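You operate a simulated robot arm through the tools that you are given. There is no shell and no other tool. Be economical: measure what you need, move in short steps, check, and stop when the job is done.

You are at the controls of a simulated robot arm. One attempt, no reset.

Task
Put the yellow rating plate on the top of the blue case.

It is judged by the outcome, as a careful person would: the job done as asked, and still so three seconds after it is handed in. It fails if anything else is knocked over, pushed out of place, dropped, spilled or broken.

Robot
A 7-joint arm with a two-finger parallel gripper, fixed in place. Base frame: the origin is at the foot of the arm, x ahead of it, y to its left, z up; the work surface is at about z = 0. Readings come in m, rad, newtons and seconds.
With the tool pointing down near the work surface it reaches from about 0.24 to 0.62 m from the base axis. Its first joint turns from -1.152 to 1.152 rad. Payload 2.6 kg.
The TCP is the grasp point between the finger pads, 0.03 m short of the fingertips. In the tool frame z runs along the fingers and y along their closing line. The gripper opens to 0.094 m. The fingers are 0.028 m wide and 0.01 m thick; the gripper's body (0.05 by 0.096 m) begins 0.055 m behind the TCP.
Orientation is told as [roll, pitch, yaw] about the base's x, y, z axes, in that order, counted from this pose: with the fingers straight down and closing along the base's y, the tool's x points along the base's -x, its y along +y and its z along -z.

Tools
- The arm moves only by the tool nudge_tool. Its arguments are lists of equal length, an entry for each row: "linear": the shift along the tool's x, y, z in m, a list of three; "rotation": the turn, a rotation vector about the tool's x, y, z in rad, a list of three. In form: {"linear": [[dx, dy, dz], ...], "rotation": [[ax, ay, az], ...]}. A call has 1 to 10 rows; each row is the pose to reach, as a shift and turn from the pose commanded when the call began, along the tool's axes at that moment. "fingers" is the gripper command, from -1 (shut) to 1 (fully open), values between in proportion, set as the call begins (left out, the last holds). Rows are played at 5 a second. More than 0.05 m and 0.15 rad between two rows, or a gripper value outside its range, and nothing of the call is played. A pose out of reach is approached as far as the arm can. The call stops where the force on the tool passes 40 N (or 10 N more than at its start, if that is more) or the arm is blocked; 0.2 s more then pass. The fingers move at their own pace (about 0.072 m/s each) and stop on an object; they squeeze with about 21 N. The grip force told is the motor's: it shows also when the fingers shut on nothing. Time passes only in rows, and 0.2 s behind the last, so rows that repeat a pose let the fingers close. It gives the time, the measured TCP pose, the force on the tool (base axes), the opening and the grip force at its end, in the units of the frame above (readings bear some noise).
- Cameras (640 x 400 px; columns grow to the right, rows downward): "scene" is fixed at [0.0123, 0.4129, 0.58]; the picture's right is [-0.93, -0.37, 0.00], its down [-0.17, 0.41, -0.90] and it looks along [0.33, -0.83, -0.44] (base axes); focal length 349 px, centre (320, 200). "wrist" rides on the gripper at [-0.037, 0, -0.058] in the tool frame; the picture's right is [0.00, -1.00, 0.00], its down [0.97, 0.00, -0.24] and it looks along [0.24, 0.00, 0.97] (tool axes); focal length 218 px, centre (320, 200). There is no depth. A picture from a camera that has moved, and an enlarged one, comes with that camera's place and axes in the base frame and with its lens.
- capture(camera): a new picture of that camera. The clock stands still meanwhile.
- enlarge(camera, box): a new picture of the part [left, top, right, bottom] of that camera's present view, enlarged. The clock stands still meanwhile.
- sign_off(): hands the job in; it is judged then, once.

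Go step by step. Nothing tells you positions but the pictures and the camera data: compare them with the known pose of the tool, close in by small moves and look again before you grip or let go. The budget is 90 turns and 46 pictures, counting those below and the enlarged ones. Unless the task says otherwise, let go and move clear before handing in, and close with one line.

The tools are called as a command line: name --argument value ..., lists and objects as JSON in quotes. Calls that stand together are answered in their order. nudge_tool: Moves the arm, as the interface text tells. Its arguments: {"type":"object","properties":{"linear":{"type":"array"},"rotation":{"type":"array"},"fingers":{"type":"number"}},"required":["linear","rotation"]} The other tools are called the same way: capture (camera) takes a picture; enlarge (camera, box) takes an enlarged picture of a part of a camera's view; sign_off () hands the job in.

At the start:

```text
time: 0.0
tcp_pos: [0.2305, -0.2906, 0.3371]
ee_rot: [-0.001, 0.001, 0.0]
ft_force: [-0.2, -0.3, 0.0]
finger_gap: 0.0942
grip_force: 0.1
```

scene: 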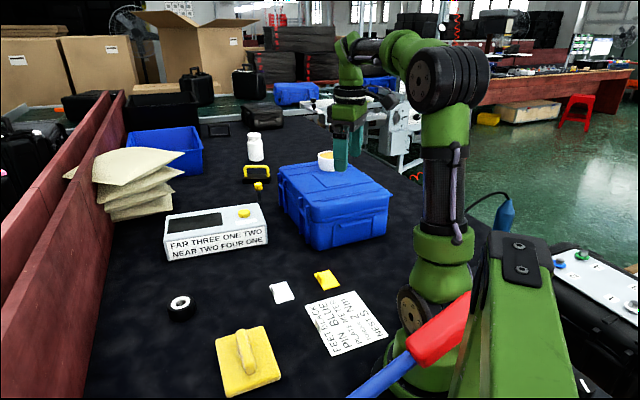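
wrist: 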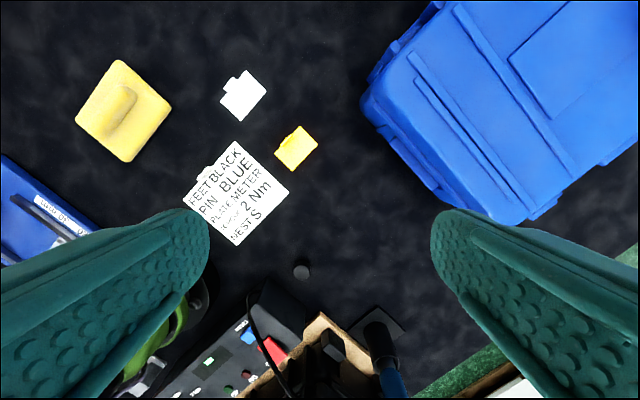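

I see a small yellow plate near (0.26, -0.25), a larger yellow block with a handle, and the blue case on the far side. I'll take closer looks before moving.

enlarge --camera "scene" --box '[240, 240, 400, 340]'

enlarge --camera "scene" --box '[240, 130, 400, 250]'

enlarge --camera "wrist" --box '[180, 60, 340, 260]'

```text
4.00 times, centred on (320, 290) of scene
camera zoom: at [0.0123, 0.4129, 0.58], right [-0.93, -0.37, 0.0], down [-0.17, 0.41, -0.9], along [0.33, -0.83, -0.44], focal length 1396 px, centre (320, -160)
```

zoom: 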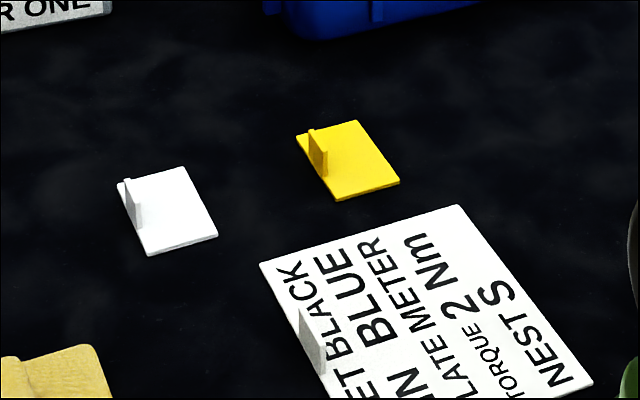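

```text
3.33 times, centred on (320, 190) of scene
camera zoom: at [0.0123, 0.4129, 0.58], right [-0.93, -0.37, 0.0], down [-0.17, 0.41, -0.9], along [0.33, -0.83, -0.44], focal length 1163 px, centre (320, 233)
```

zoom: 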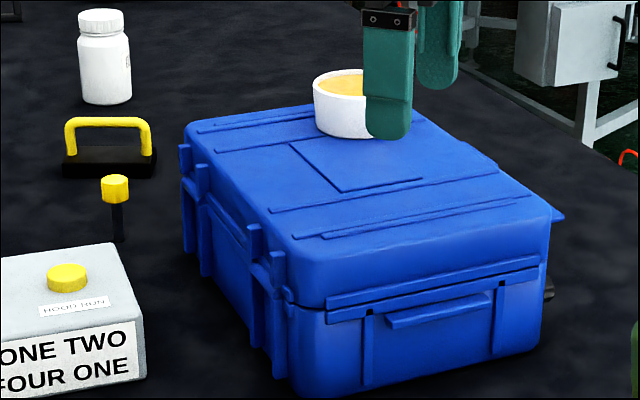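

```text
2.00 times, centred on (260, 160) of wrist
camera zoom: at [0.267, -0.2893, 0.3949], right [0.0, -1.0, 0.0], down [-0.97, 0.0, 0.24], along [-0.24, 0.0, -0.97], focal length 436 px, centre (440, 280)
```

zoom: 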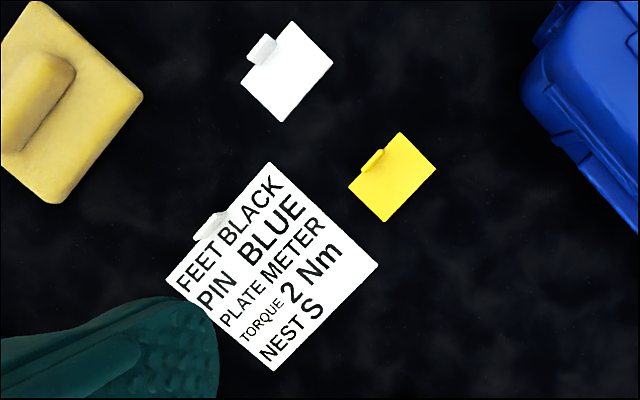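

The plate has an upright tab along its edge, which I can grip. A bowl seems to stand on the case, so I'll look at the case from above first.

nudge_tool --linear '[[-0.023, -0.037, -0.007], [-0.046, -0.074, -0.014], [-0.07, -0.11, -0.02], [-0.07, -0.11, -0.02]]' --rotation '[[0, 0, 0], [0, 0, 0], [0, 0, 0], [0, 0, 0]]' --fingers 1

capture --camera "wrist"

enlarge --camera "scene" --box '[240, 130, 400, 250]'

```text
time: 1.0
tcp_pos: [0.3011, -0.4001, 0.3591]
ee_rot: [0.002, 0.001, 0.0]
ft_force: [-1.2, 0.3, -0.3]
finger_gap: 0.094
grip_force: 0.1
```

```text
40 pictures are left
camera wrist: at [0.3383, -0.4003, 0.4166], right [0.0, -1.0, 0.0], down [-0.97, 0.0, 0.24], along [-0.24, 0.0, -0.97], focal length 218 px, centre (320, 200)
```

wrist: 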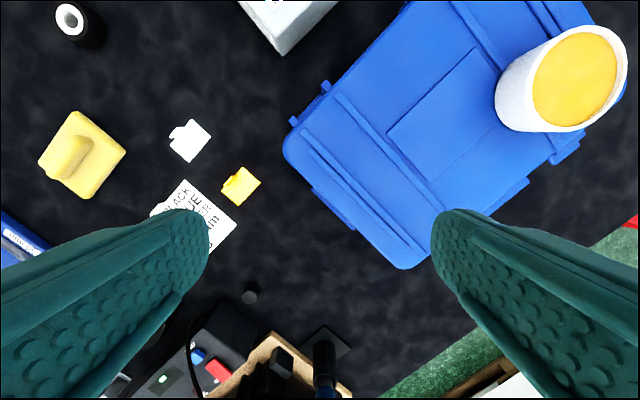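

```text
3.33 times, centred on (320, 190) of scene
camera zoom: at [0.0123, 0.4129, 0.58], right [-0.93, -0.37, 0.0], down [-0.17, 0.41, -0.9], along [0.33, -0.83, -0.44], focal length 1163 px, centre (320, 233)
```

zoom: 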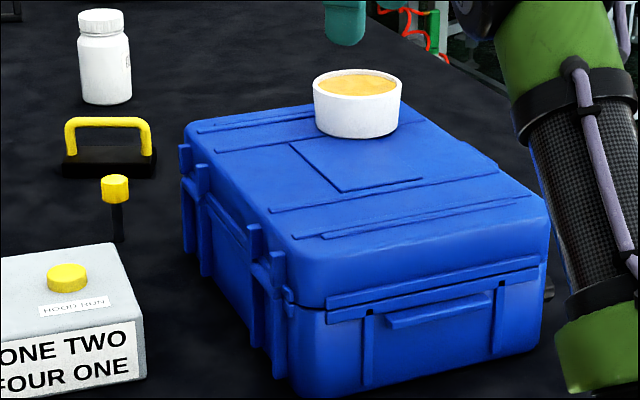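

The case top is at about z = 0.15. The bowl of liquid stands on its far side, and the strip near the front edge is free. Next I move above the plate's tab and turn the fingers so they close across it.

nudge_tool --linear '[[0.004, 0.028, 0.033], [0.008, 0.056, 0.066], [0.012, 0.084, 0.1], [0.016, 0.112, 0.133], [0.02, 0.14, 0.166], [0.024, 0.168, 0.2], [0.024, 0.168, 0.2]]' --rotation '[[0, 0, 0.131], [0, 0, 0.262], [0, 0, 0.393], [0, 0, 0.524], [0, 0, 0.655], [0, 0, 0.785], [0, 0, 0.785]]'

capture --camera "wrist"

capture --camera "scene"

```text
time: 2.6
tcp_pos: [0.275, -0.2347, 0.1566]
ee_rot: [-0.001, -0.001, -0.787]
ft_force: [0.1, 0.1, 0.2]
finger_gap: 0.0938
grip_force: 0.0
```

```text
38 pictures are left
camera wrist: at [0.3022, -0.2613, 0.2151], right [-0.71, -0.71, 0.0], down [-0.69, 0.69, 0.24], along [-0.17, 0.17, -0.97], focal length 218 px, centre (320, 200)
```

wrist: 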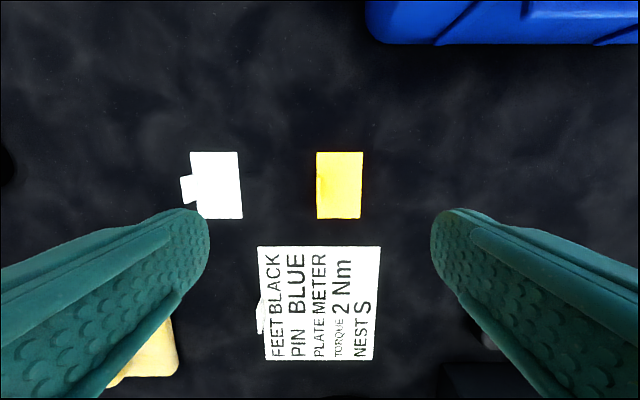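

```text
37 pictures are left
```

scene: 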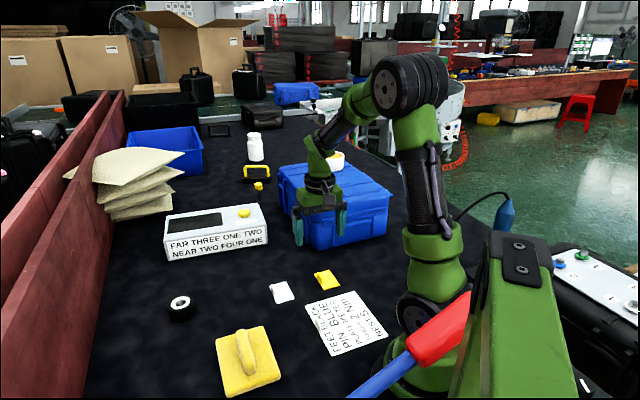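

The fingers are square to the plate, and the tab is almost straight below. I'll enlarge to find it exactly.

enlarge --camera "wrist" --box '[280, 130, 400, 230]'

enlarge --camera "scene" --box '[300, 260, 350, 300]'

```text
4.00 times, centred on (340, 180) of wrist
camera zoom: at [0.3022, -0.2613, 0.2151], right [-0.71, -0.71, 0.0], down [-0.69, 0.69, 0.24], along [-0.17, 0.17, -0.97], focal length 873 px, centre (240, 280)
```

zoom: 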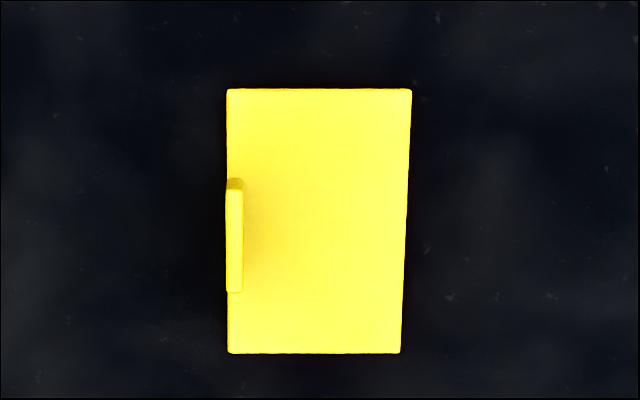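

```text
10.00 times, centred on (325, 280) of scene
camera zoom: at [0.0123, 0.413, 0.58], right [-0.93, -0.37, 0.0], down [-0.17, 0.41, -0.9], along [0.33, -0.83, -0.44], focal length 3490 px, centre (270, -600)
```

zoom: 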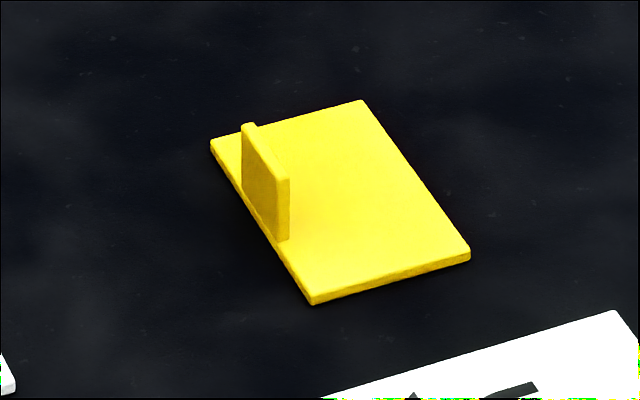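

The tab is about 3 mm thick and 17 mm high, and sits 1 mm sideways and 3 mm along x from the TCP. I descend part way first, then check.

nudge_tool --linear '[[0.001, 0.001, 0.03], [0.003, 0.001, 0.06], [0.003, 0.001, 0.08], [0.003, 0.001, 0.1], [0.003, 0.001, 0.1]]' --rotation '[[0, 0, 0], [0, 0, 0], [0, 0, 0], [0, 0, 0], [0, 0, 0]]' --fingers 0.4

enlarge --camera "wrist" --box '[220, 130, 420, 330]'

enlarge --camera "scene" --box '[280, 230, 376, 305]'

```text
time: 3.8
tcp_pos: [0.2744, -0.2303, 0.0567]
ee_rot: [0.001, -0.001, -0.784]
ft_force: [-0.1, 0.2, -1.0]
finger_gap: 0.0658
grip_force: 0.1
```

```text
2.00 times, centred on (320, 230) of wrist
camera zoom: at [0.3003, -0.2554, 0.1145], right [-0.71, -0.71, 0.0], down [-0.69, 0.69, 0.24], along [-0.17, 0.17, -0.97], focal length 436 px, centre (320, 140)
```

zoom: 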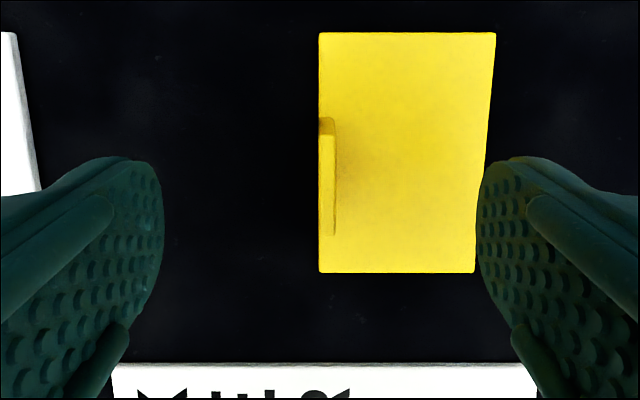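

```text
5.33 times, centred on (328, 268) of scene
camera zoom: at [0.0123, 0.4129, 0.58], right [-0.93, -0.37, 0.0], down [-0.17, 0.41, -0.9], along [0.33, -0.83, -0.44], focal length 1861 px, centre (277, -160)
```

zoom: 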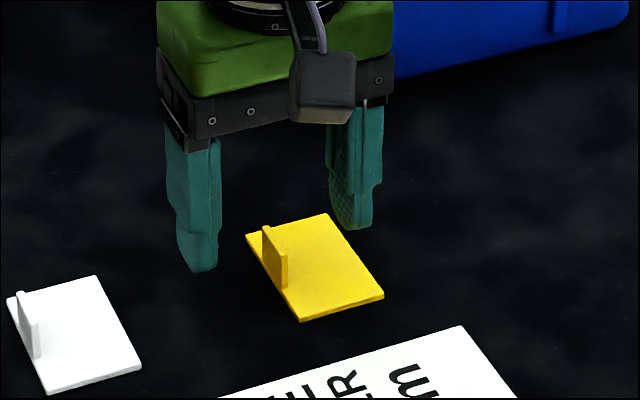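

The tab is within 2 mm of centre. I'll correct that, lower to grip height and close.

nudge_tool --linear '[[-0.002, -0.0018, 0.01], [-0.002, -0.0018, 0.02], [-0.002, -0.0018, 0.02]]' --rotation '[[0, 0, 0], [0, 0, 0], [0, 0, 0]]'

enlarge --camera "scene" --box '[280, 230, 376, 305]'

```text
time: 4.6
tcp_pos: [0.275, -0.2326, 0.0358]
ee_rot: [0.001, 0.0, -0.785]
ft_force: [-0.4, 0.3, -0.4]
finger_gap: 0.0659
grip_force: 0.0
```

```text
5.33 times, centred on (328, 268) of scene
camera zoom: at [0.0123, 0.4129, 0.58], right [-0.93, -0.37, 0.0], down [-0.17, 0.41, -0.9], along [0.33, -0.83, -0.44], focal length 1861 px, centre (277, -160)
```

zoom: 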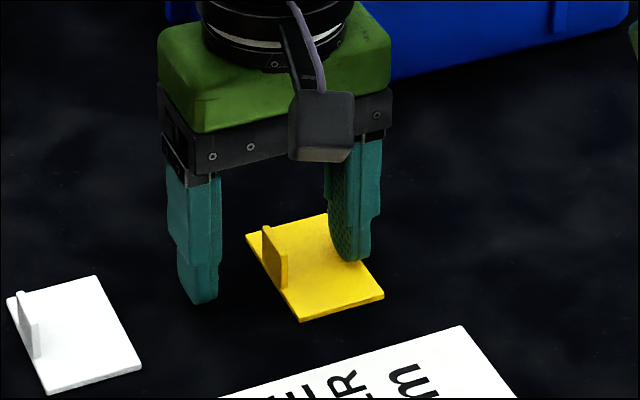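

The tips straddle the tab just above the plate, so I close the fingers.

nudge_tool --linear '[[0, 0, 0], [0, 0, 0], [0, 0, 0], [0, 0, 0], [0, 0, 0]]' --rotation '[[0, 0, 0], [0, 0, 0], [0, 0, 0], [0, 0, 0], [0, 0, 0]]' --fingers -1

nudge_tool --linear '[[0, 0, -0.02], [0, 0, -0.05], [0, 0, -0.05]]' --rotation '[[0, 0, 0], [0, 0, 0], [0, 0, 0]]'

enlarge --camera "scene" --box '[280, 210, 376, 285]'

capture --camera "wrist"

```text
time: 5.8
tcp_pos: [0.2744, -0.2318, 0.0355]
ee_rot: [0.001, -0.001, -0.785]
ft_force: [0.0, 0.2, 0.5]
finger_gap: 0.0029
grip_force: 21.1
```

```text
time: 6.6
tcp_pos: [0.2751, -0.2326, 0.087]
ee_rot: [0.001, -0.001, -0.785]
ft_force: [0.1, 0.3, 0.7]
finger_gap: 0.0
grip_force: 20.8
```

```text
5.33 times, centred on (328, 248) of scene
camera zoom: at [0.0123, 0.4129, 0.58], right [-0.93, -0.37, 0.0], down [-0.17, 0.41, -0.9], along [0.33, -0.83, -0.44], focal length 1861 px, centre (277, -53)
```

zoom: 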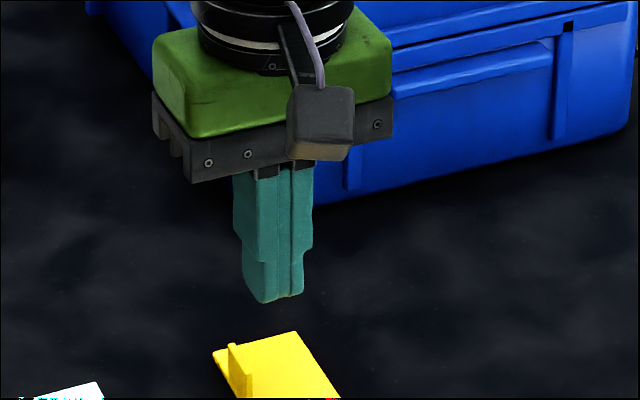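

```text
30 pictures are left
camera wrist: at [0.3026, -0.258, 0.1448], right [-0.71, -0.71, 0.0], down [-0.69, 0.69, 0.24], along [-0.17, 0.17, -0.97], focal length 218 px, centre (320, 200)
```

wrist: 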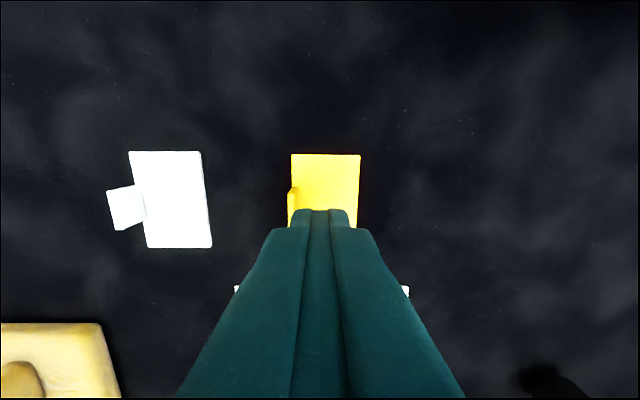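

The fingers shut on something 2.9 mm thick but slipped off during the lift, and the plate now lies about 2 cm to the side. I'll look closely before trying again.

enlarge --camera "scene" --box '[270, 255, 350, 305]'

enlarge --camera "wrist" --box '[240, 130, 400, 230]'

```text
8.00 times, centred on (310, 280) of scene
camera zoom: at [0.0123, 0.4129, 0.58], right [-0.93, -0.37, 0.0], down [-0.17, 0.41, -0.9], along [0.33, -0.83, -0.44], focal length 2792 px, centre (400, -440)
```

zoom: 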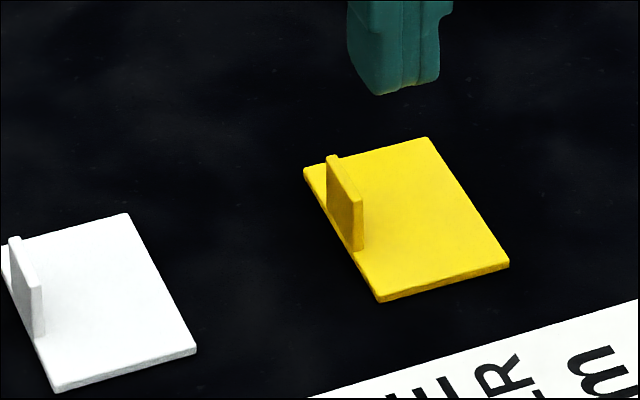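

```text
4.00 times, centred on (320, 180) of wrist
camera zoom: at [0.3026, -0.258, 0.1448], right [-0.71, -0.71, 0.0], down [-0.69, 0.69, 0.24], along [-0.17, 0.17, -0.97], focal length 873 px, centre (320, 280)
```

zoom: 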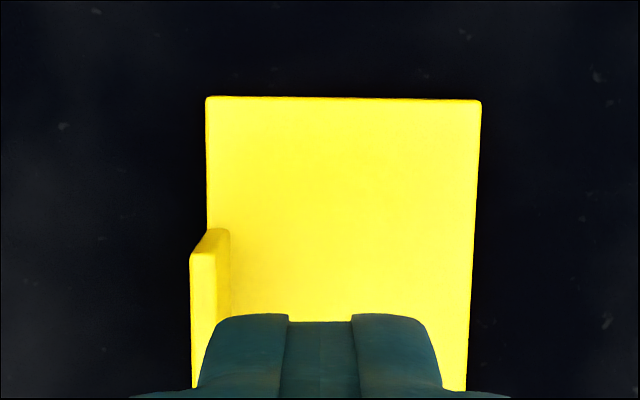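

The plate is intact and flat, about 17 mm towards tool +y. It probably swung out of a shallow grip, so I'll re-centre, go a little deeper and lift slowly.

nudge_tool --linear '[[0.002, 0.0174, 0], [0.002, 0.0174, 0], [0.002, 0.0174, 0.015], [0.002, 0.0174, 0.03], [0.002, 0.0174, 0.03]]' --rotation '[[0, 0, 0], [0, 0, 0], [0, 0, 0], [0, 0, 0], [0, 0, 0]]' --fingers 0.2

enlarge --camera "wrist" --box '[240, 130, 400, 230]'

```text
time: 7.8
tcp_pos: [0.2873, -0.2172, 0.0562]
ee_rot: [-0.001, 0.0, -0.786]
ft_force: [0.1, -0.5, -0.1]
finger_gap: 0.0564
grip_force: 0.0
```

```text
4.00 times, centred on (320, 180) of wrist
camera zoom: at [0.3143, -0.2433, 0.115], right [-0.71, -0.71, 0.0], down [-0.69, 0.69, 0.24], along [-0.17, 0.17, -0.97], focal length 873 px, centre (320, 280)
```

zoom: 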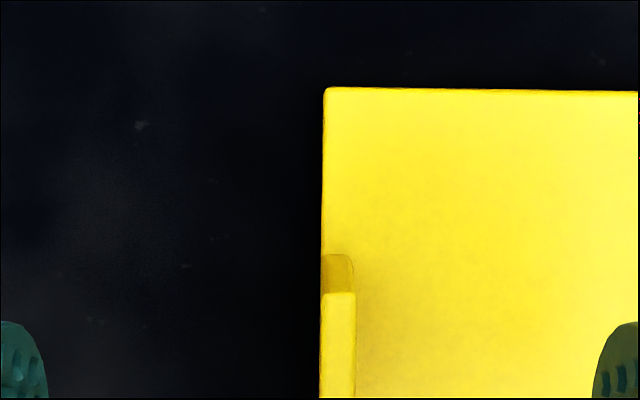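

The tab is centred to within 2 mm. I go down to 3–4 mm above the table, just over the plate, then close.

nudge_tool --linear '[[0, -0.002, 0.012], [0, -0.002, 0.019], [0, -0.002, 0.0225], [0, -0.002, 0.0225]]' --rotation '[[0, 0, 0], [0, 0, 0], [0, 0, 0], [0, 0, 0]]'

nudge_tool --linear '[[0, 0, 0], [0, 0, 0], [0, 0, 0], [0, 0, 0], [0, 0, 0]]' --rotation '[[0, 0, 0], [0, 0, 0], [0, 0, 0], [0, 0, 0], [0, 0, 0]]' --fingers -1

enlarge --camera "scene" --box '[280, 240, 360, 290]'

enlarge --camera "wrist" --box '[240, 130, 400, 230]'

```text
time: 8.8
tcp_pos: [0.2843, -0.2188, 0.0335]
ee_rot: [0.0, -0.001, -0.786]
ft_force: [-2.5, 2.2, 11.5]
finger_gap: 0.0562
grip_force: 0.1
```

```text
time: 10.0
tcp_pos: [0.2863, -0.2189, 0.034]
ee_rot: [0.001, -0.001, -0.783]
ft_force: [6.7, 3.6, 15.7]
finger_gap: 0.0032
grip_force: 21.5
```

```text
8.00 times, centred on (320, 265) of scene
camera zoom: at [0.0123, 0.413, 0.58], right [-0.93, -0.37, 0.0], down [-0.16, 0.41, -0.9], along [0.33, -0.83, -0.44], focal length 2792 px, centre (320, -320)
```

zoom: 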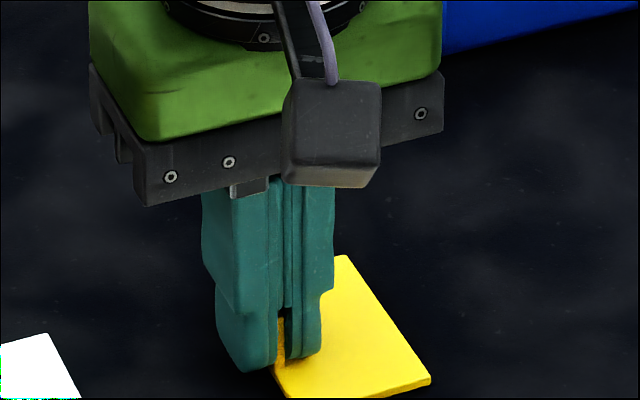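

```text
4.00 times, centred on (320, 180) of wrist
camera zoom: at [0.3122, -0.2447, 0.0925], right [-0.71, -0.71, 0.0], down [-0.69, 0.69, 0.24], along [-0.17, 0.17, -0.97], focal length 873 px, centre (320, 280)
```

zoom: 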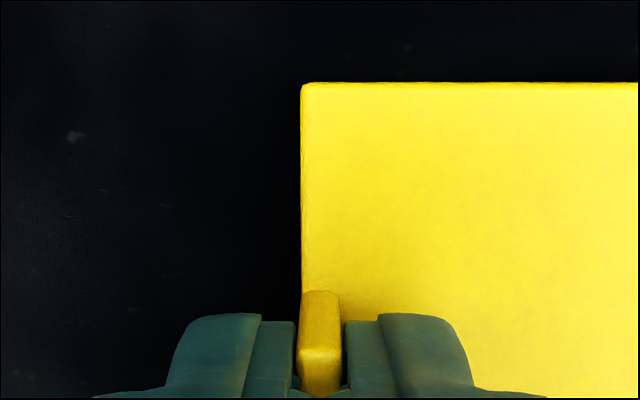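

The tab is gripped at full depth (gap 3.2 mm), with the tips lightly on the plate. I lift very slowly and check.

nudge_tool --linear '[[0, 0, -0.001], [0, 0, -0.002], [0, 0, -0.003], [0, 0, -0.004], [0, 0, -0.006], [0, 0, -0.008], [0, 0, -0.01], [0, 0, -0.01]]' --rotation '[[0, 0, 0], [0, 0, 0], [0, 0, 0], [0, 0, 0], [0, 0, 0], [0, 0, 0], [0, 0, 0], [0, 0, 0]]'

enlarge --camera "scene" --box '[280, 240, 360, 290]'

```text
time: 11.8
tcp_pos: [0.2832, -0.2188, 0.0429]
ee_rot: [0.0, 0.0, -0.783]
ft_force: [0.6, 0.2, -0.6]
finger_gap: 0.0031
grip_force: 20.8
```

```text
8.00 times, centred on (320, 265) of scene
camera zoom: at [0.0123, 0.4129, 0.58], right [-0.93, -0.37, 0.0], down [-0.17, 0.41, -0.9], along [0.33, -0.83, -0.44], focal length 2792 px, centre (320, -320)
```

zoom: 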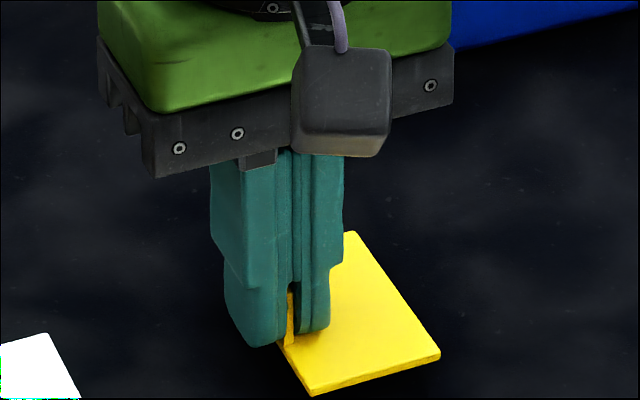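

The plate rises with the fingers and the gap holds. I keep lifting gently.

nudge_tool --linear '[[0, 0, -0.003], [0, 0, -0.007], [0, 0, -0.012], [0, 0, -0.018], [0, 0, -0.024], [0, 0, -0.03], [0, 0, -0.035], [0, 0, -0.039], [0, 0, -0.04], [0, 0, -0.04]]' --rotation '[[0, 0, 0], [0, 0, 0], [0, 0, 0], [0, 0, 0], [0, 0, 0], [0, 0, 0], [0, 0, 0], [0, 0, 0], [0, 0, 0], [0, 0, 0]]'

enlarge --camera "scene" --box '[280, 220, 360, 270]'

```text
time: 14.0
tcp_pos: [0.2832, -0.2201, 0.0846]
ee_rot: [0.0, 0.0, -0.786]
ft_force: [0.4, -0.3, 0.1]
finger_gap: 0.0031
grip_force: 21.5
```

```text
8.00 times, centred on (320, 245) of scene
camera zoom: at [0.0123, 0.4129, 0.58], right [-0.93, -0.37, 0.0], down [-0.17, 0.41, -0.9], along [0.33, -0.83, -0.44], focal length 2792 px, centre (320, -160)
```

zoom: 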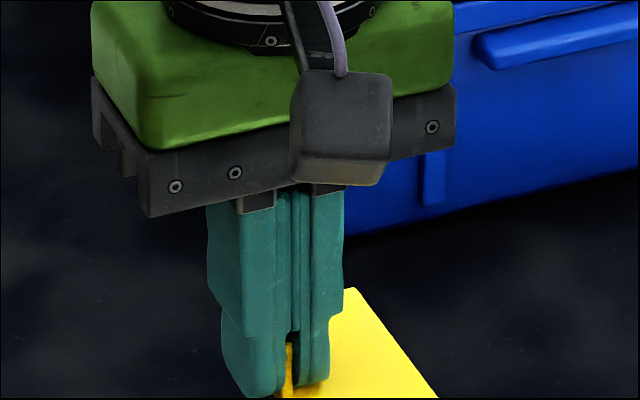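

The grip is stable. I raise to travel height straight up at gentle speed.

nudge_tool --linear '[[0, 0, -0.008], [0, 0, -0.024], [0, 0, -0.042], [0, 0, -0.062], [0, 0, -0.082], [0, 0, -0.102], [0, 0, -0.122], [0, 0, -0.138], [0, 0, -0.15], [0, 0, -0.155]]' --rotation '[[0, 0, 0], [0, 0, 0], [0, 0, 0], [0, 0, 0], [0, 0, 0], [0, 0, 0], [0, 0, 0], [0, 0, 0], [0, 0, 0], [0, 0, 0]]'

capture --camera "scene"

capture --camera "wrist"

```text
time: 16.2
tcp_pos: [0.2822, -0.2195, 0.238]
ee_rot: [0.0, -0.001, -0.783]
ft_force: [-0.5, 0.7, -0.9]
finger_gap: 0.0031
grip_force: 21.3
```

```text
22 pictures are left
```

scene: 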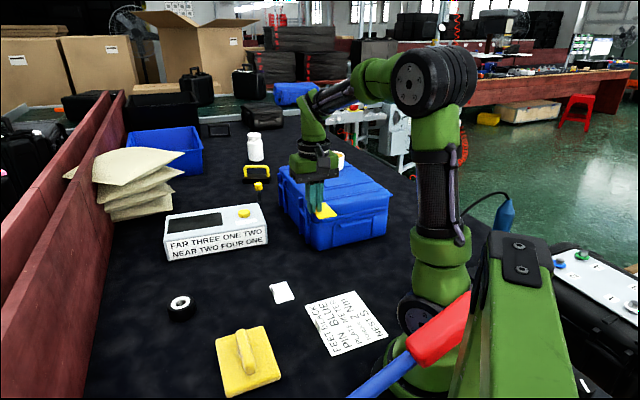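

```text
21 pictures are left
camera wrist: at [0.3088, -0.2453, 0.2968], right [-0.71, -0.71, 0.0], down [-0.69, 0.69, 0.24], along [-0.17, 0.17, -0.97], focal length 218 px, centre (320, 200)
```

wrist: 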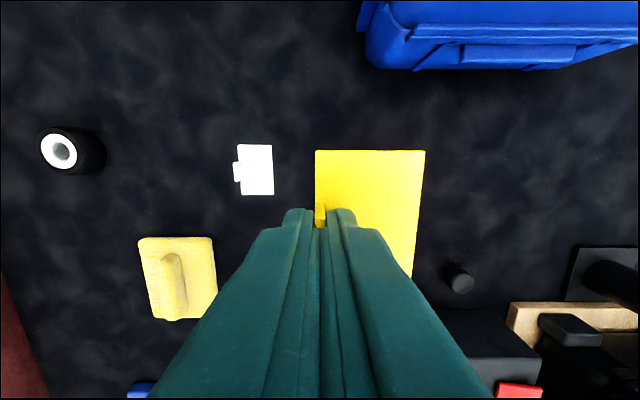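

The plate is held level and nothing else has moved. I carry it over the front strip of the case while turning, so it will lie along the strip with its tab towards me.

nudge_tool --linear '[[-0.005, -0.005, 0], [-0.017, -0.016, 0], [-0.034, -0.032, 0], [-0.055, -0.052, 0], [-0.077, -0.073, 0], [-0.099, -0.094, 0], [-0.121, -0.114, 0], [-0.141, -0.134, 0], [-0.158, -0.149, 0], [-0.1676, -0.159, 0]]' --rotation '[[0, 0, -0.03], [0, 0, -0.1], [0, 0, -0.2], [0, 0, -0.33], [0, 0, -0.46], [0, 0, -0.59], [0, 0, -0.72], [0, 0, -0.84], [0, 0, -0.94], [0, 0, -1.0]]'

nudge_tool --linear '[[0, 0, 0], [0, 0, 0], [0, 0, 0], [0, 0, 0], [0, 0, 0], [0, 0, 0], [0, 0, 0]]' --rotation '[[0, 0, -0.06], [0, 0, -0.17], [0, 0, -0.29], [0, 0, -0.41], [0, 0, -0.52], [0, 0, -0.571], [0, 0, -0.571]]'

capture --camera "wrist"

enlarge --camera "scene" --box '[250, 120, 410, 250]'

```text
time: 18.4
tcp_pos: [0.2903, -0.4529, 0.2396]
ee_rot: [-0.002, 0.001, 0.217]
ft_force: [0.4, 0.7, 0.2]
finger_gap: 0.0029
grip_force: 20.5
```

```text
time: 20.0
tcp_pos: [0.2919, -0.4492, 0.2403]
ee_rot: [0.0, -0.001, 0.786]
ft_force: [-0.2, 0.5, -0.8]
finger_gap: 0.0029
grip_force: 20.9
```

```text
20 pictures are left
camera wrist: at [0.3171, -0.4234, 0.2977], right [0.71, -0.71, 0.0], down [-0.68, -0.69, 0.24], along [-0.17, -0.17, -0.97], focal length 218 px, centre (320, 200)
```

wrist: 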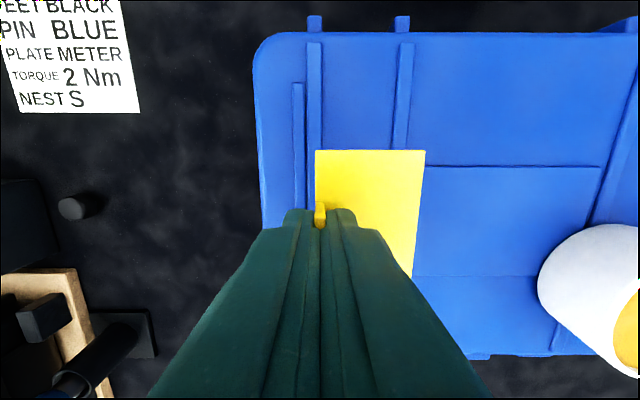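

```text
3.08 times, centred on (330, 185) of scene
camera zoom: at [0.0123, 0.4129, 0.58], right [-0.93, -0.37, 0.0], down [-0.17, 0.41, -0.9], along [0.33, -0.83, -0.44], focal length 1074 px, centre (289, 246)
```

zoom: 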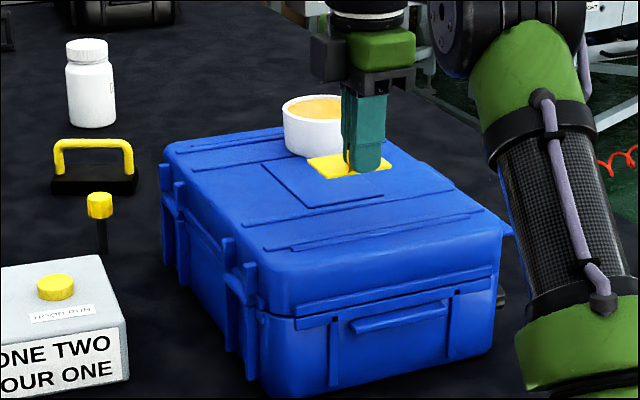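

The plate is over the lid. The strip between the two ribs looks barely wider than the plate, so I'll measure it closely.

enlarge --camera "wrist" --box '[270, 30, 430, 160]'

enlarge --camera "scene" --box '[310, 165, 400, 225]'

```text
3.08 times, centred on (350, 95) of wrist
camera zoom: at [0.3171, -0.4234, 0.2977], right [0.71, -0.71, 0.0], down [-0.68, -0.69, 0.24], along [-0.17, -0.17, -0.97], focal length 672 px, centre (228, 523)
```

zoom: 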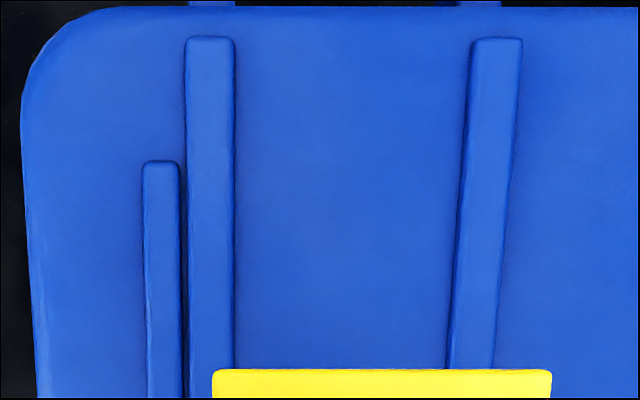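

```text
6.67 times, centred on (355, 195) of scene
camera zoom: at [0.0123, 0.4129, 0.58], right [-0.93, -0.37, 0.0], down [-0.17, 0.41, -0.9], along [0.33, -0.83, -0.44], focal length 2326 px, centre (87, 233)
```

zoom: 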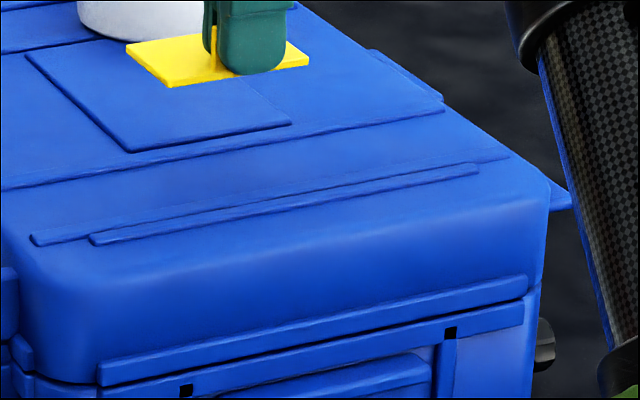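

The strip is about 45 mm wide and the plate 44 mm, which is too tight. The two ribs span about 65 mm, so I'll turn back and lay the 65 mm side level across both, with about 8 mm of tolerance.

nudge_tool --linear '[[-0.001, -0.001, 0], [-0.003, -0.003, 0], [-0.006, -0.006, 0], [-0.009, -0.009, 0], [-0.012, -0.012, 0], [-0.015, -0.016, 0], [-0.018, -0.019, 0], [-0.02, -0.022, 0], [-0.0212, -0.024, 0], [-0.0212, -0.024, 0]]' --rotation '[[0, 0, 0.05], [0, 0, 0.16], [0, 0, 0.28], [0, 0, 0.41], [0, 0, 0.54], [0, 0, 0.67], [0, 0, 0.8], [0, 0, 0.91], [0, 0, 0.98], [0, 0, 1.0]]'

nudge_tool --linear '[[0, 0, 0], [0, 0, 0], [0, 0, 0], [0, 0, 0], [0, 0, 0], [0, 0, 0], [0, 0, 0]]' --rotation '[[0, 0, 0.06], [0, 0, 0.17], [0, 0, 0.29], [0, 0, 0.41], [0, 0, 0.52], [0, 0, 0.571], [0, 0, 0.571]]'

capture --camera "wrist"

enlarge --camera "scene" --box '[270, 130, 400, 230]'

```text
time: 22.2
tcp_pos: [0.3228, -0.4523, 0.2388]
ee_rot: [0.0, 0.0, -0.214]
ft_force: [0.0, 0.6, -0.3]
finger_gap: 0.0031
grip_force: 21.1
```

```text
time: 23.8
tcp_pos: [0.323, -0.4516, 0.2396]
ee_rot: [0.002, 0.0, -0.785]
ft_force: [0.1, -1.3, -0.4]
finger_gap: 0.003
grip_force: 20.5
```

```text
16 pictures are left
camera wrist: at [0.3488, -0.4782, 0.2981], right [-0.71, -0.71, 0.0], down [-0.69, 0.69, 0.24], along [-0.17, 0.17, -0.97], focal length 218 px, centre (320, 200)
```

wrist: 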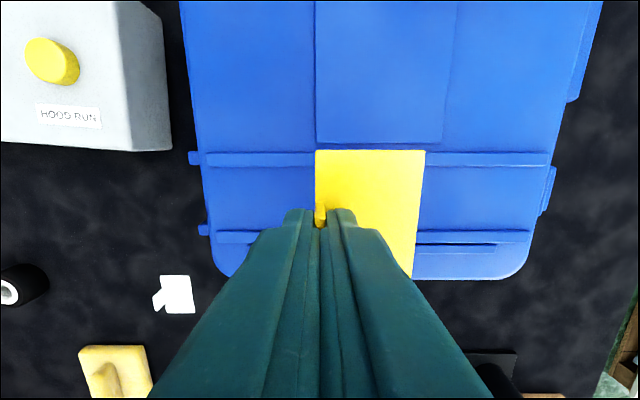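

```text
4.00 times, centred on (335, 180) of scene
camera zoom: at [0.0123, 0.4129, 0.58], right [-0.93, -0.37, 0.0], down [-0.17, 0.41, -0.9], along [0.33, -0.83, -0.44], focal length 1396 px, centre (260, 280)
```

zoom: 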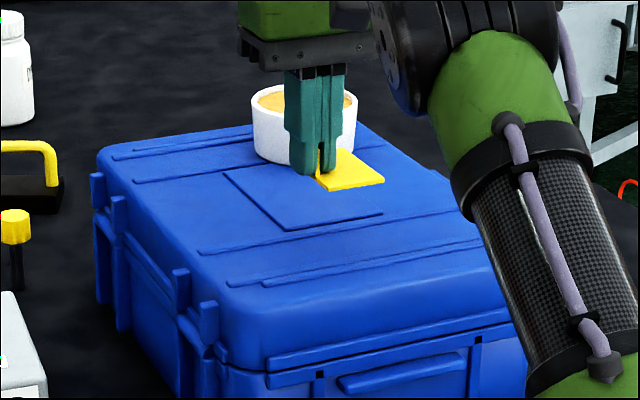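

The plate is centred over both ribs. I lower gradually, watching the force.

nudge_tool --linear '[[0, 0, 0.005], [0, 0, 0.012], [0, 0, 0.02], [0, 0, 0.028], [0, 0, 0.034], [0, 0, 0.038], [0, 0, 0.04], [0, 0, 0.04]]' --rotation '[[0, 0, 0], [0, 0, 0], [0, 0, 0], [0, 0, 0], [0, 0, 0], [0, 0, 0], [0, 0, 0], [0, 0, 0]]'

enlarge --camera "scene" --box '[310, 150, 390, 205]'

capture --camera "wrist"

```text
time: 25.6
tcp_pos: [0.3226, -0.452, 0.1985]
ee_rot: [0.001, 0.0, -0.784]
ft_force: [0.5, -0.3, 0.0]
finger_gap: 0.0031
grip_force: 21.1
```

```text
7.27 times, centred on (350, 178) of scene
camera zoom: at [0.0123, 0.4129, 0.58], right [-0.93, -0.37, 0.0], down [-0.17, 0.41, -0.9], along [0.33, -0.83, -0.44], focal length 2538 px, centre (102, 364)
```

zoom: 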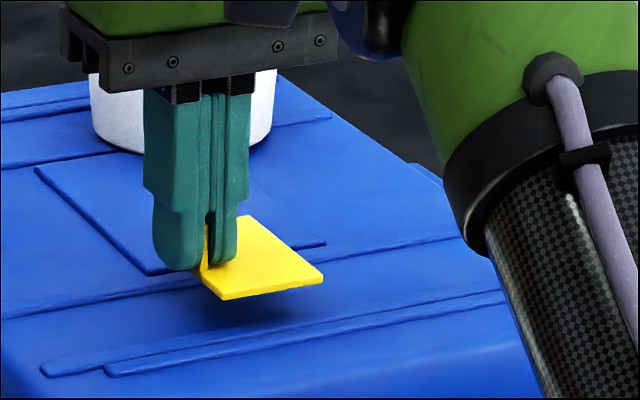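

```text
13 pictures are left
camera wrist: at [0.3492, -0.4779, 0.2573], right [-0.71, -0.71, 0.0], down [-0.69, 0.69, 0.24], along [-0.17, 0.17, -0.97], focal length 218 px, centre (320, 200)
```

wrist: 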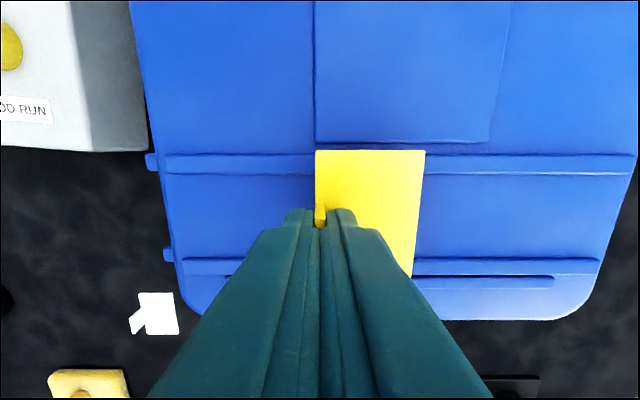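

The rib tops come out near z = 0.145–0.148, so contact should be around TCP z = 0.18. I shift 1.5 mm to centre and lower in small steps.

nudge_tool --linear '[[0.001, 0, 0.003], [0.0015, 0, 0.006], [0.0015, 0, 0.009], [0.0015, 0, 0.011], [0.0015, 0, 0.013], [0.0015, 0, 0.013]]' --rotation '[[0, 0, 0], [0, 0, 0], [0, 0, 0], [0, 0, 0], [0, 0, 0], [0, 0, 0]]'

enlarge --camera "scene" --box '[310, 150, 390, 205]'

```text
time: 27.0
tcp_pos: [0.3211, -0.4514, 0.1849]
ee_rot: [0.002, 0.0, -0.785]
ft_force: [0.2, -1.2, 0.4]
finger_gap: 0.0029
grip_force: 20.7
```

```text
7.27 times, centred on (350, 178) of scene
camera zoom: at [0.0123, 0.4129, 0.58], right [-0.93, -0.37, 0.0], down [-0.17, 0.41, -0.9], along [0.33, -0.83, -0.44], focal length 2538 px, centre (102, 364)
```

zoom: 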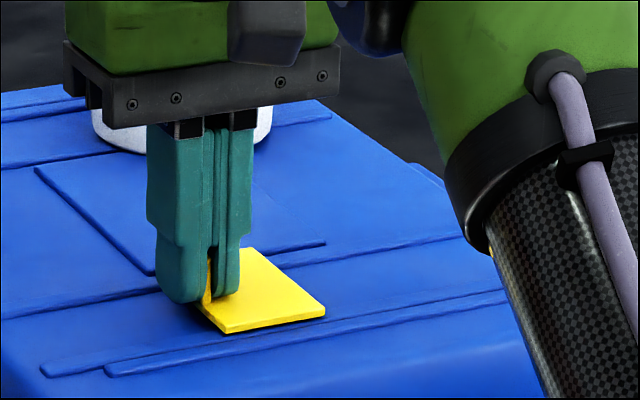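

Nearly down. I want to confirm that the near edge overlaps the near rib before the last millimetres.

enlarge --camera "scene" --box '[325, 180, 365, 205]'

enlarge --camera "wrist" --box '[260, 130, 460, 310]'

```text
16.00 times, centred on (345, 192) of scene
camera zoom: at [0.0123, 0.4129, 0.58], right [-0.93, -0.37, 0.0], down [-0.17, 0.41, -0.9], along [0.33, -0.83, -0.44], focal length 5584 px, centre (-80, 320)
```

zoom: 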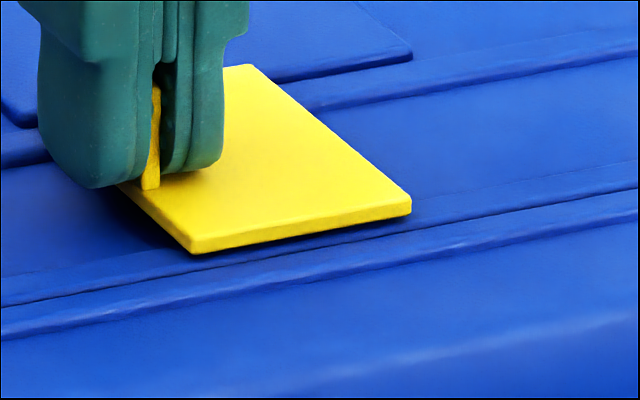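

```text
2.22 times, centred on (360, 220) of wrist
camera zoom: at [0.3475, -0.477, 0.2437], right [-0.71, -0.71, 0.0], down [-0.69, 0.69, 0.24], along [-0.17, 0.17, -0.97], focal length 485 px, centre (231, 156)
```

zoom: 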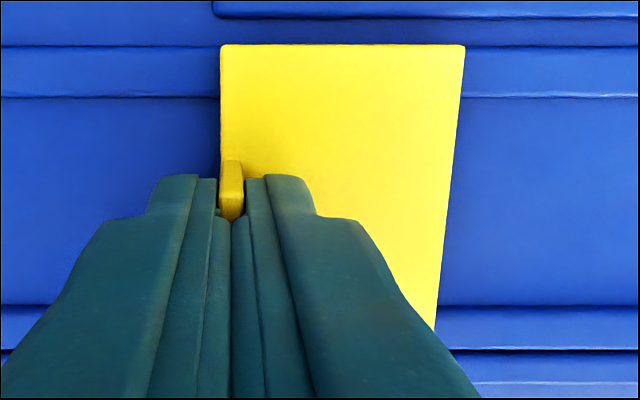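

Wrist view confirms both ribs are under the plate. I lower the last few millimetres.

nudge_tool --linear '[[0.0015, 0, 0.001], [0.0015, 0, 0.002], [0.0015, 0, 0.003], [0.0015, 0, 0.003]]' --rotation '[[0, 0, 0], [0, 0, 0], [0, 0, 0], [0, 0, 0]]'

```text
time: 28.0
tcp_pos: [0.3205, -0.4498, 0.1838]
ee_rot: [-0.001, -0.002, -0.785]
ft_force: [0.5, 1.1, 4.5]
finger_gap: 0.003
grip_force: 21.0
```

Contact has begun at 4.5 N. I take a close look before releasing.

enlarge --camera "scene" --box '[325, 180, 365, 205]'

```text
16.00 times, centred on (345, 192) of scene
camera zoom: at [0.0123, 0.413, 0.58], right [-0.93, -0.37, 0.0], down [-0.16, 0.41, -0.9], along [0.33, -0.83, -0.44], focal length 5584 px, centre (-80, 320)
```

zoom: 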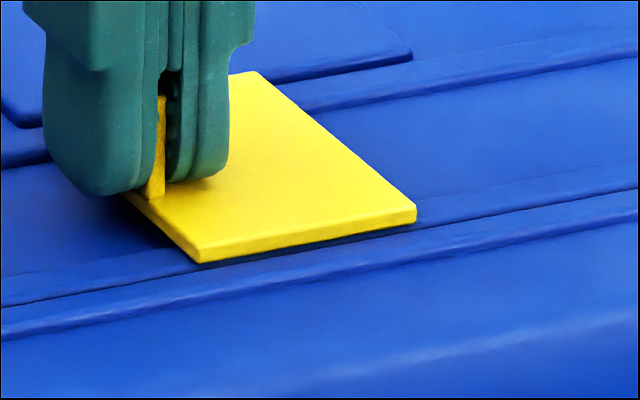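

The plate sits on both ribs. I open the fingers part way, then rise straight up.

nudge_tool --linear '[[0, 0, 0], [0, 0, 0], [0, 0, 0]]' --rotation '[[0, 0, 0], [0, 0, 0], [0, 0, 0]]' --fingers -0.5

nudge_tool --linear '[[0, 0, -0.003], [0, 0, -0.01], [0, 0, -0.025], [0, 0, -0.045], [0, 0, -0.07], [0, 0, -0.1], [0, 0, -0.1]]' --rotation '[[0, 0, 0], [0, 0, 0], [0, 0, 0], [0, 0, 0], [0, 0, 0], [0, 0, 0], [0, 0, 0]]'

capture --camera "wrist"

enlarge --camera "scene" --box '[310, 150, 390, 205]'

```text
time: 28.8
tcp_pos: [0.32, -0.4504, 0.1839]
ee_rot: [0.001, -0.003, -0.784]
ft_force: [1.4, 0.3, 6.1]
finger_gap: 0.0222
grip_force: 0.1
```

```text
time: 30.4
tcp_pos: [0.3196, -0.4505, 0.281]
ee_rot: [0.001, 0.0, -0.786]
ft_force: [0.3, -0.5, 0.3]
finger_gap: 0.0235
grip_force: 0.1
```

```text
8 pictures are left
camera wrist: at [0.3457, -0.4766, 0.3414], right [-0.71, -0.71, 0.0], down [-0.69, 0.69, 0.24], along [-0.17, 0.17, -0.97], focal length 218 px, centre (320, 200)
```

wrist: 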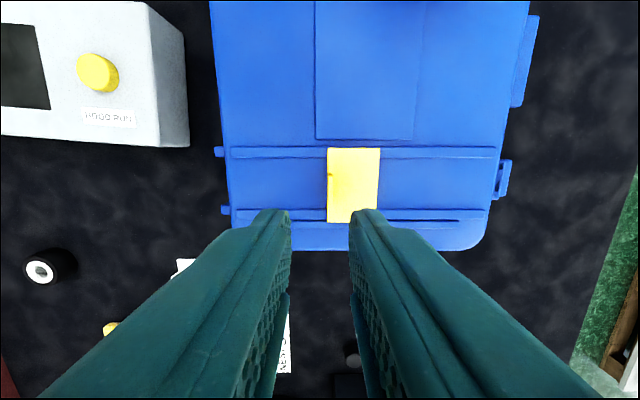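

```text
7.27 times, centred on (350, 178) of scene
camera zoom: at [0.0123, 0.4129, 0.58], right [-0.93, -0.37, 0.0], down [-0.17, 0.41, -0.9], along [0.33, -0.83, -0.44], focal length 2538 px, centre (102, 364)
```

zoom: 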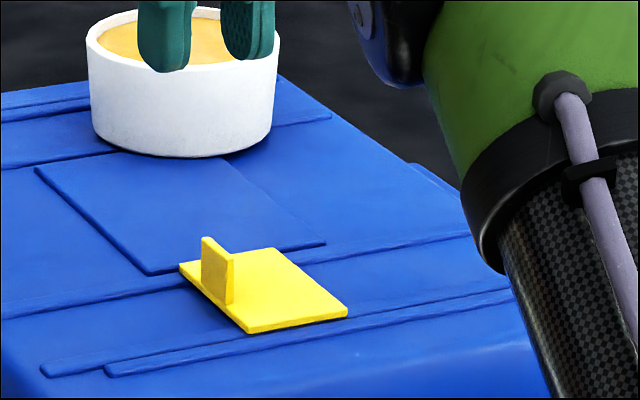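

The yellow plate lies flat across the lid ribs of the blue case. The bowl and everything else look undisturbed, and the gripper is clear, so I hand in.

sign_off

```text
The job is handed in.
```

The yellow rating plate is resting on top of the blue case, laid across the two front lid ribs, and the gripper is clear. It took two grips: on the first the plate slipped out and shifted about 2 cm on the table, undamaged.
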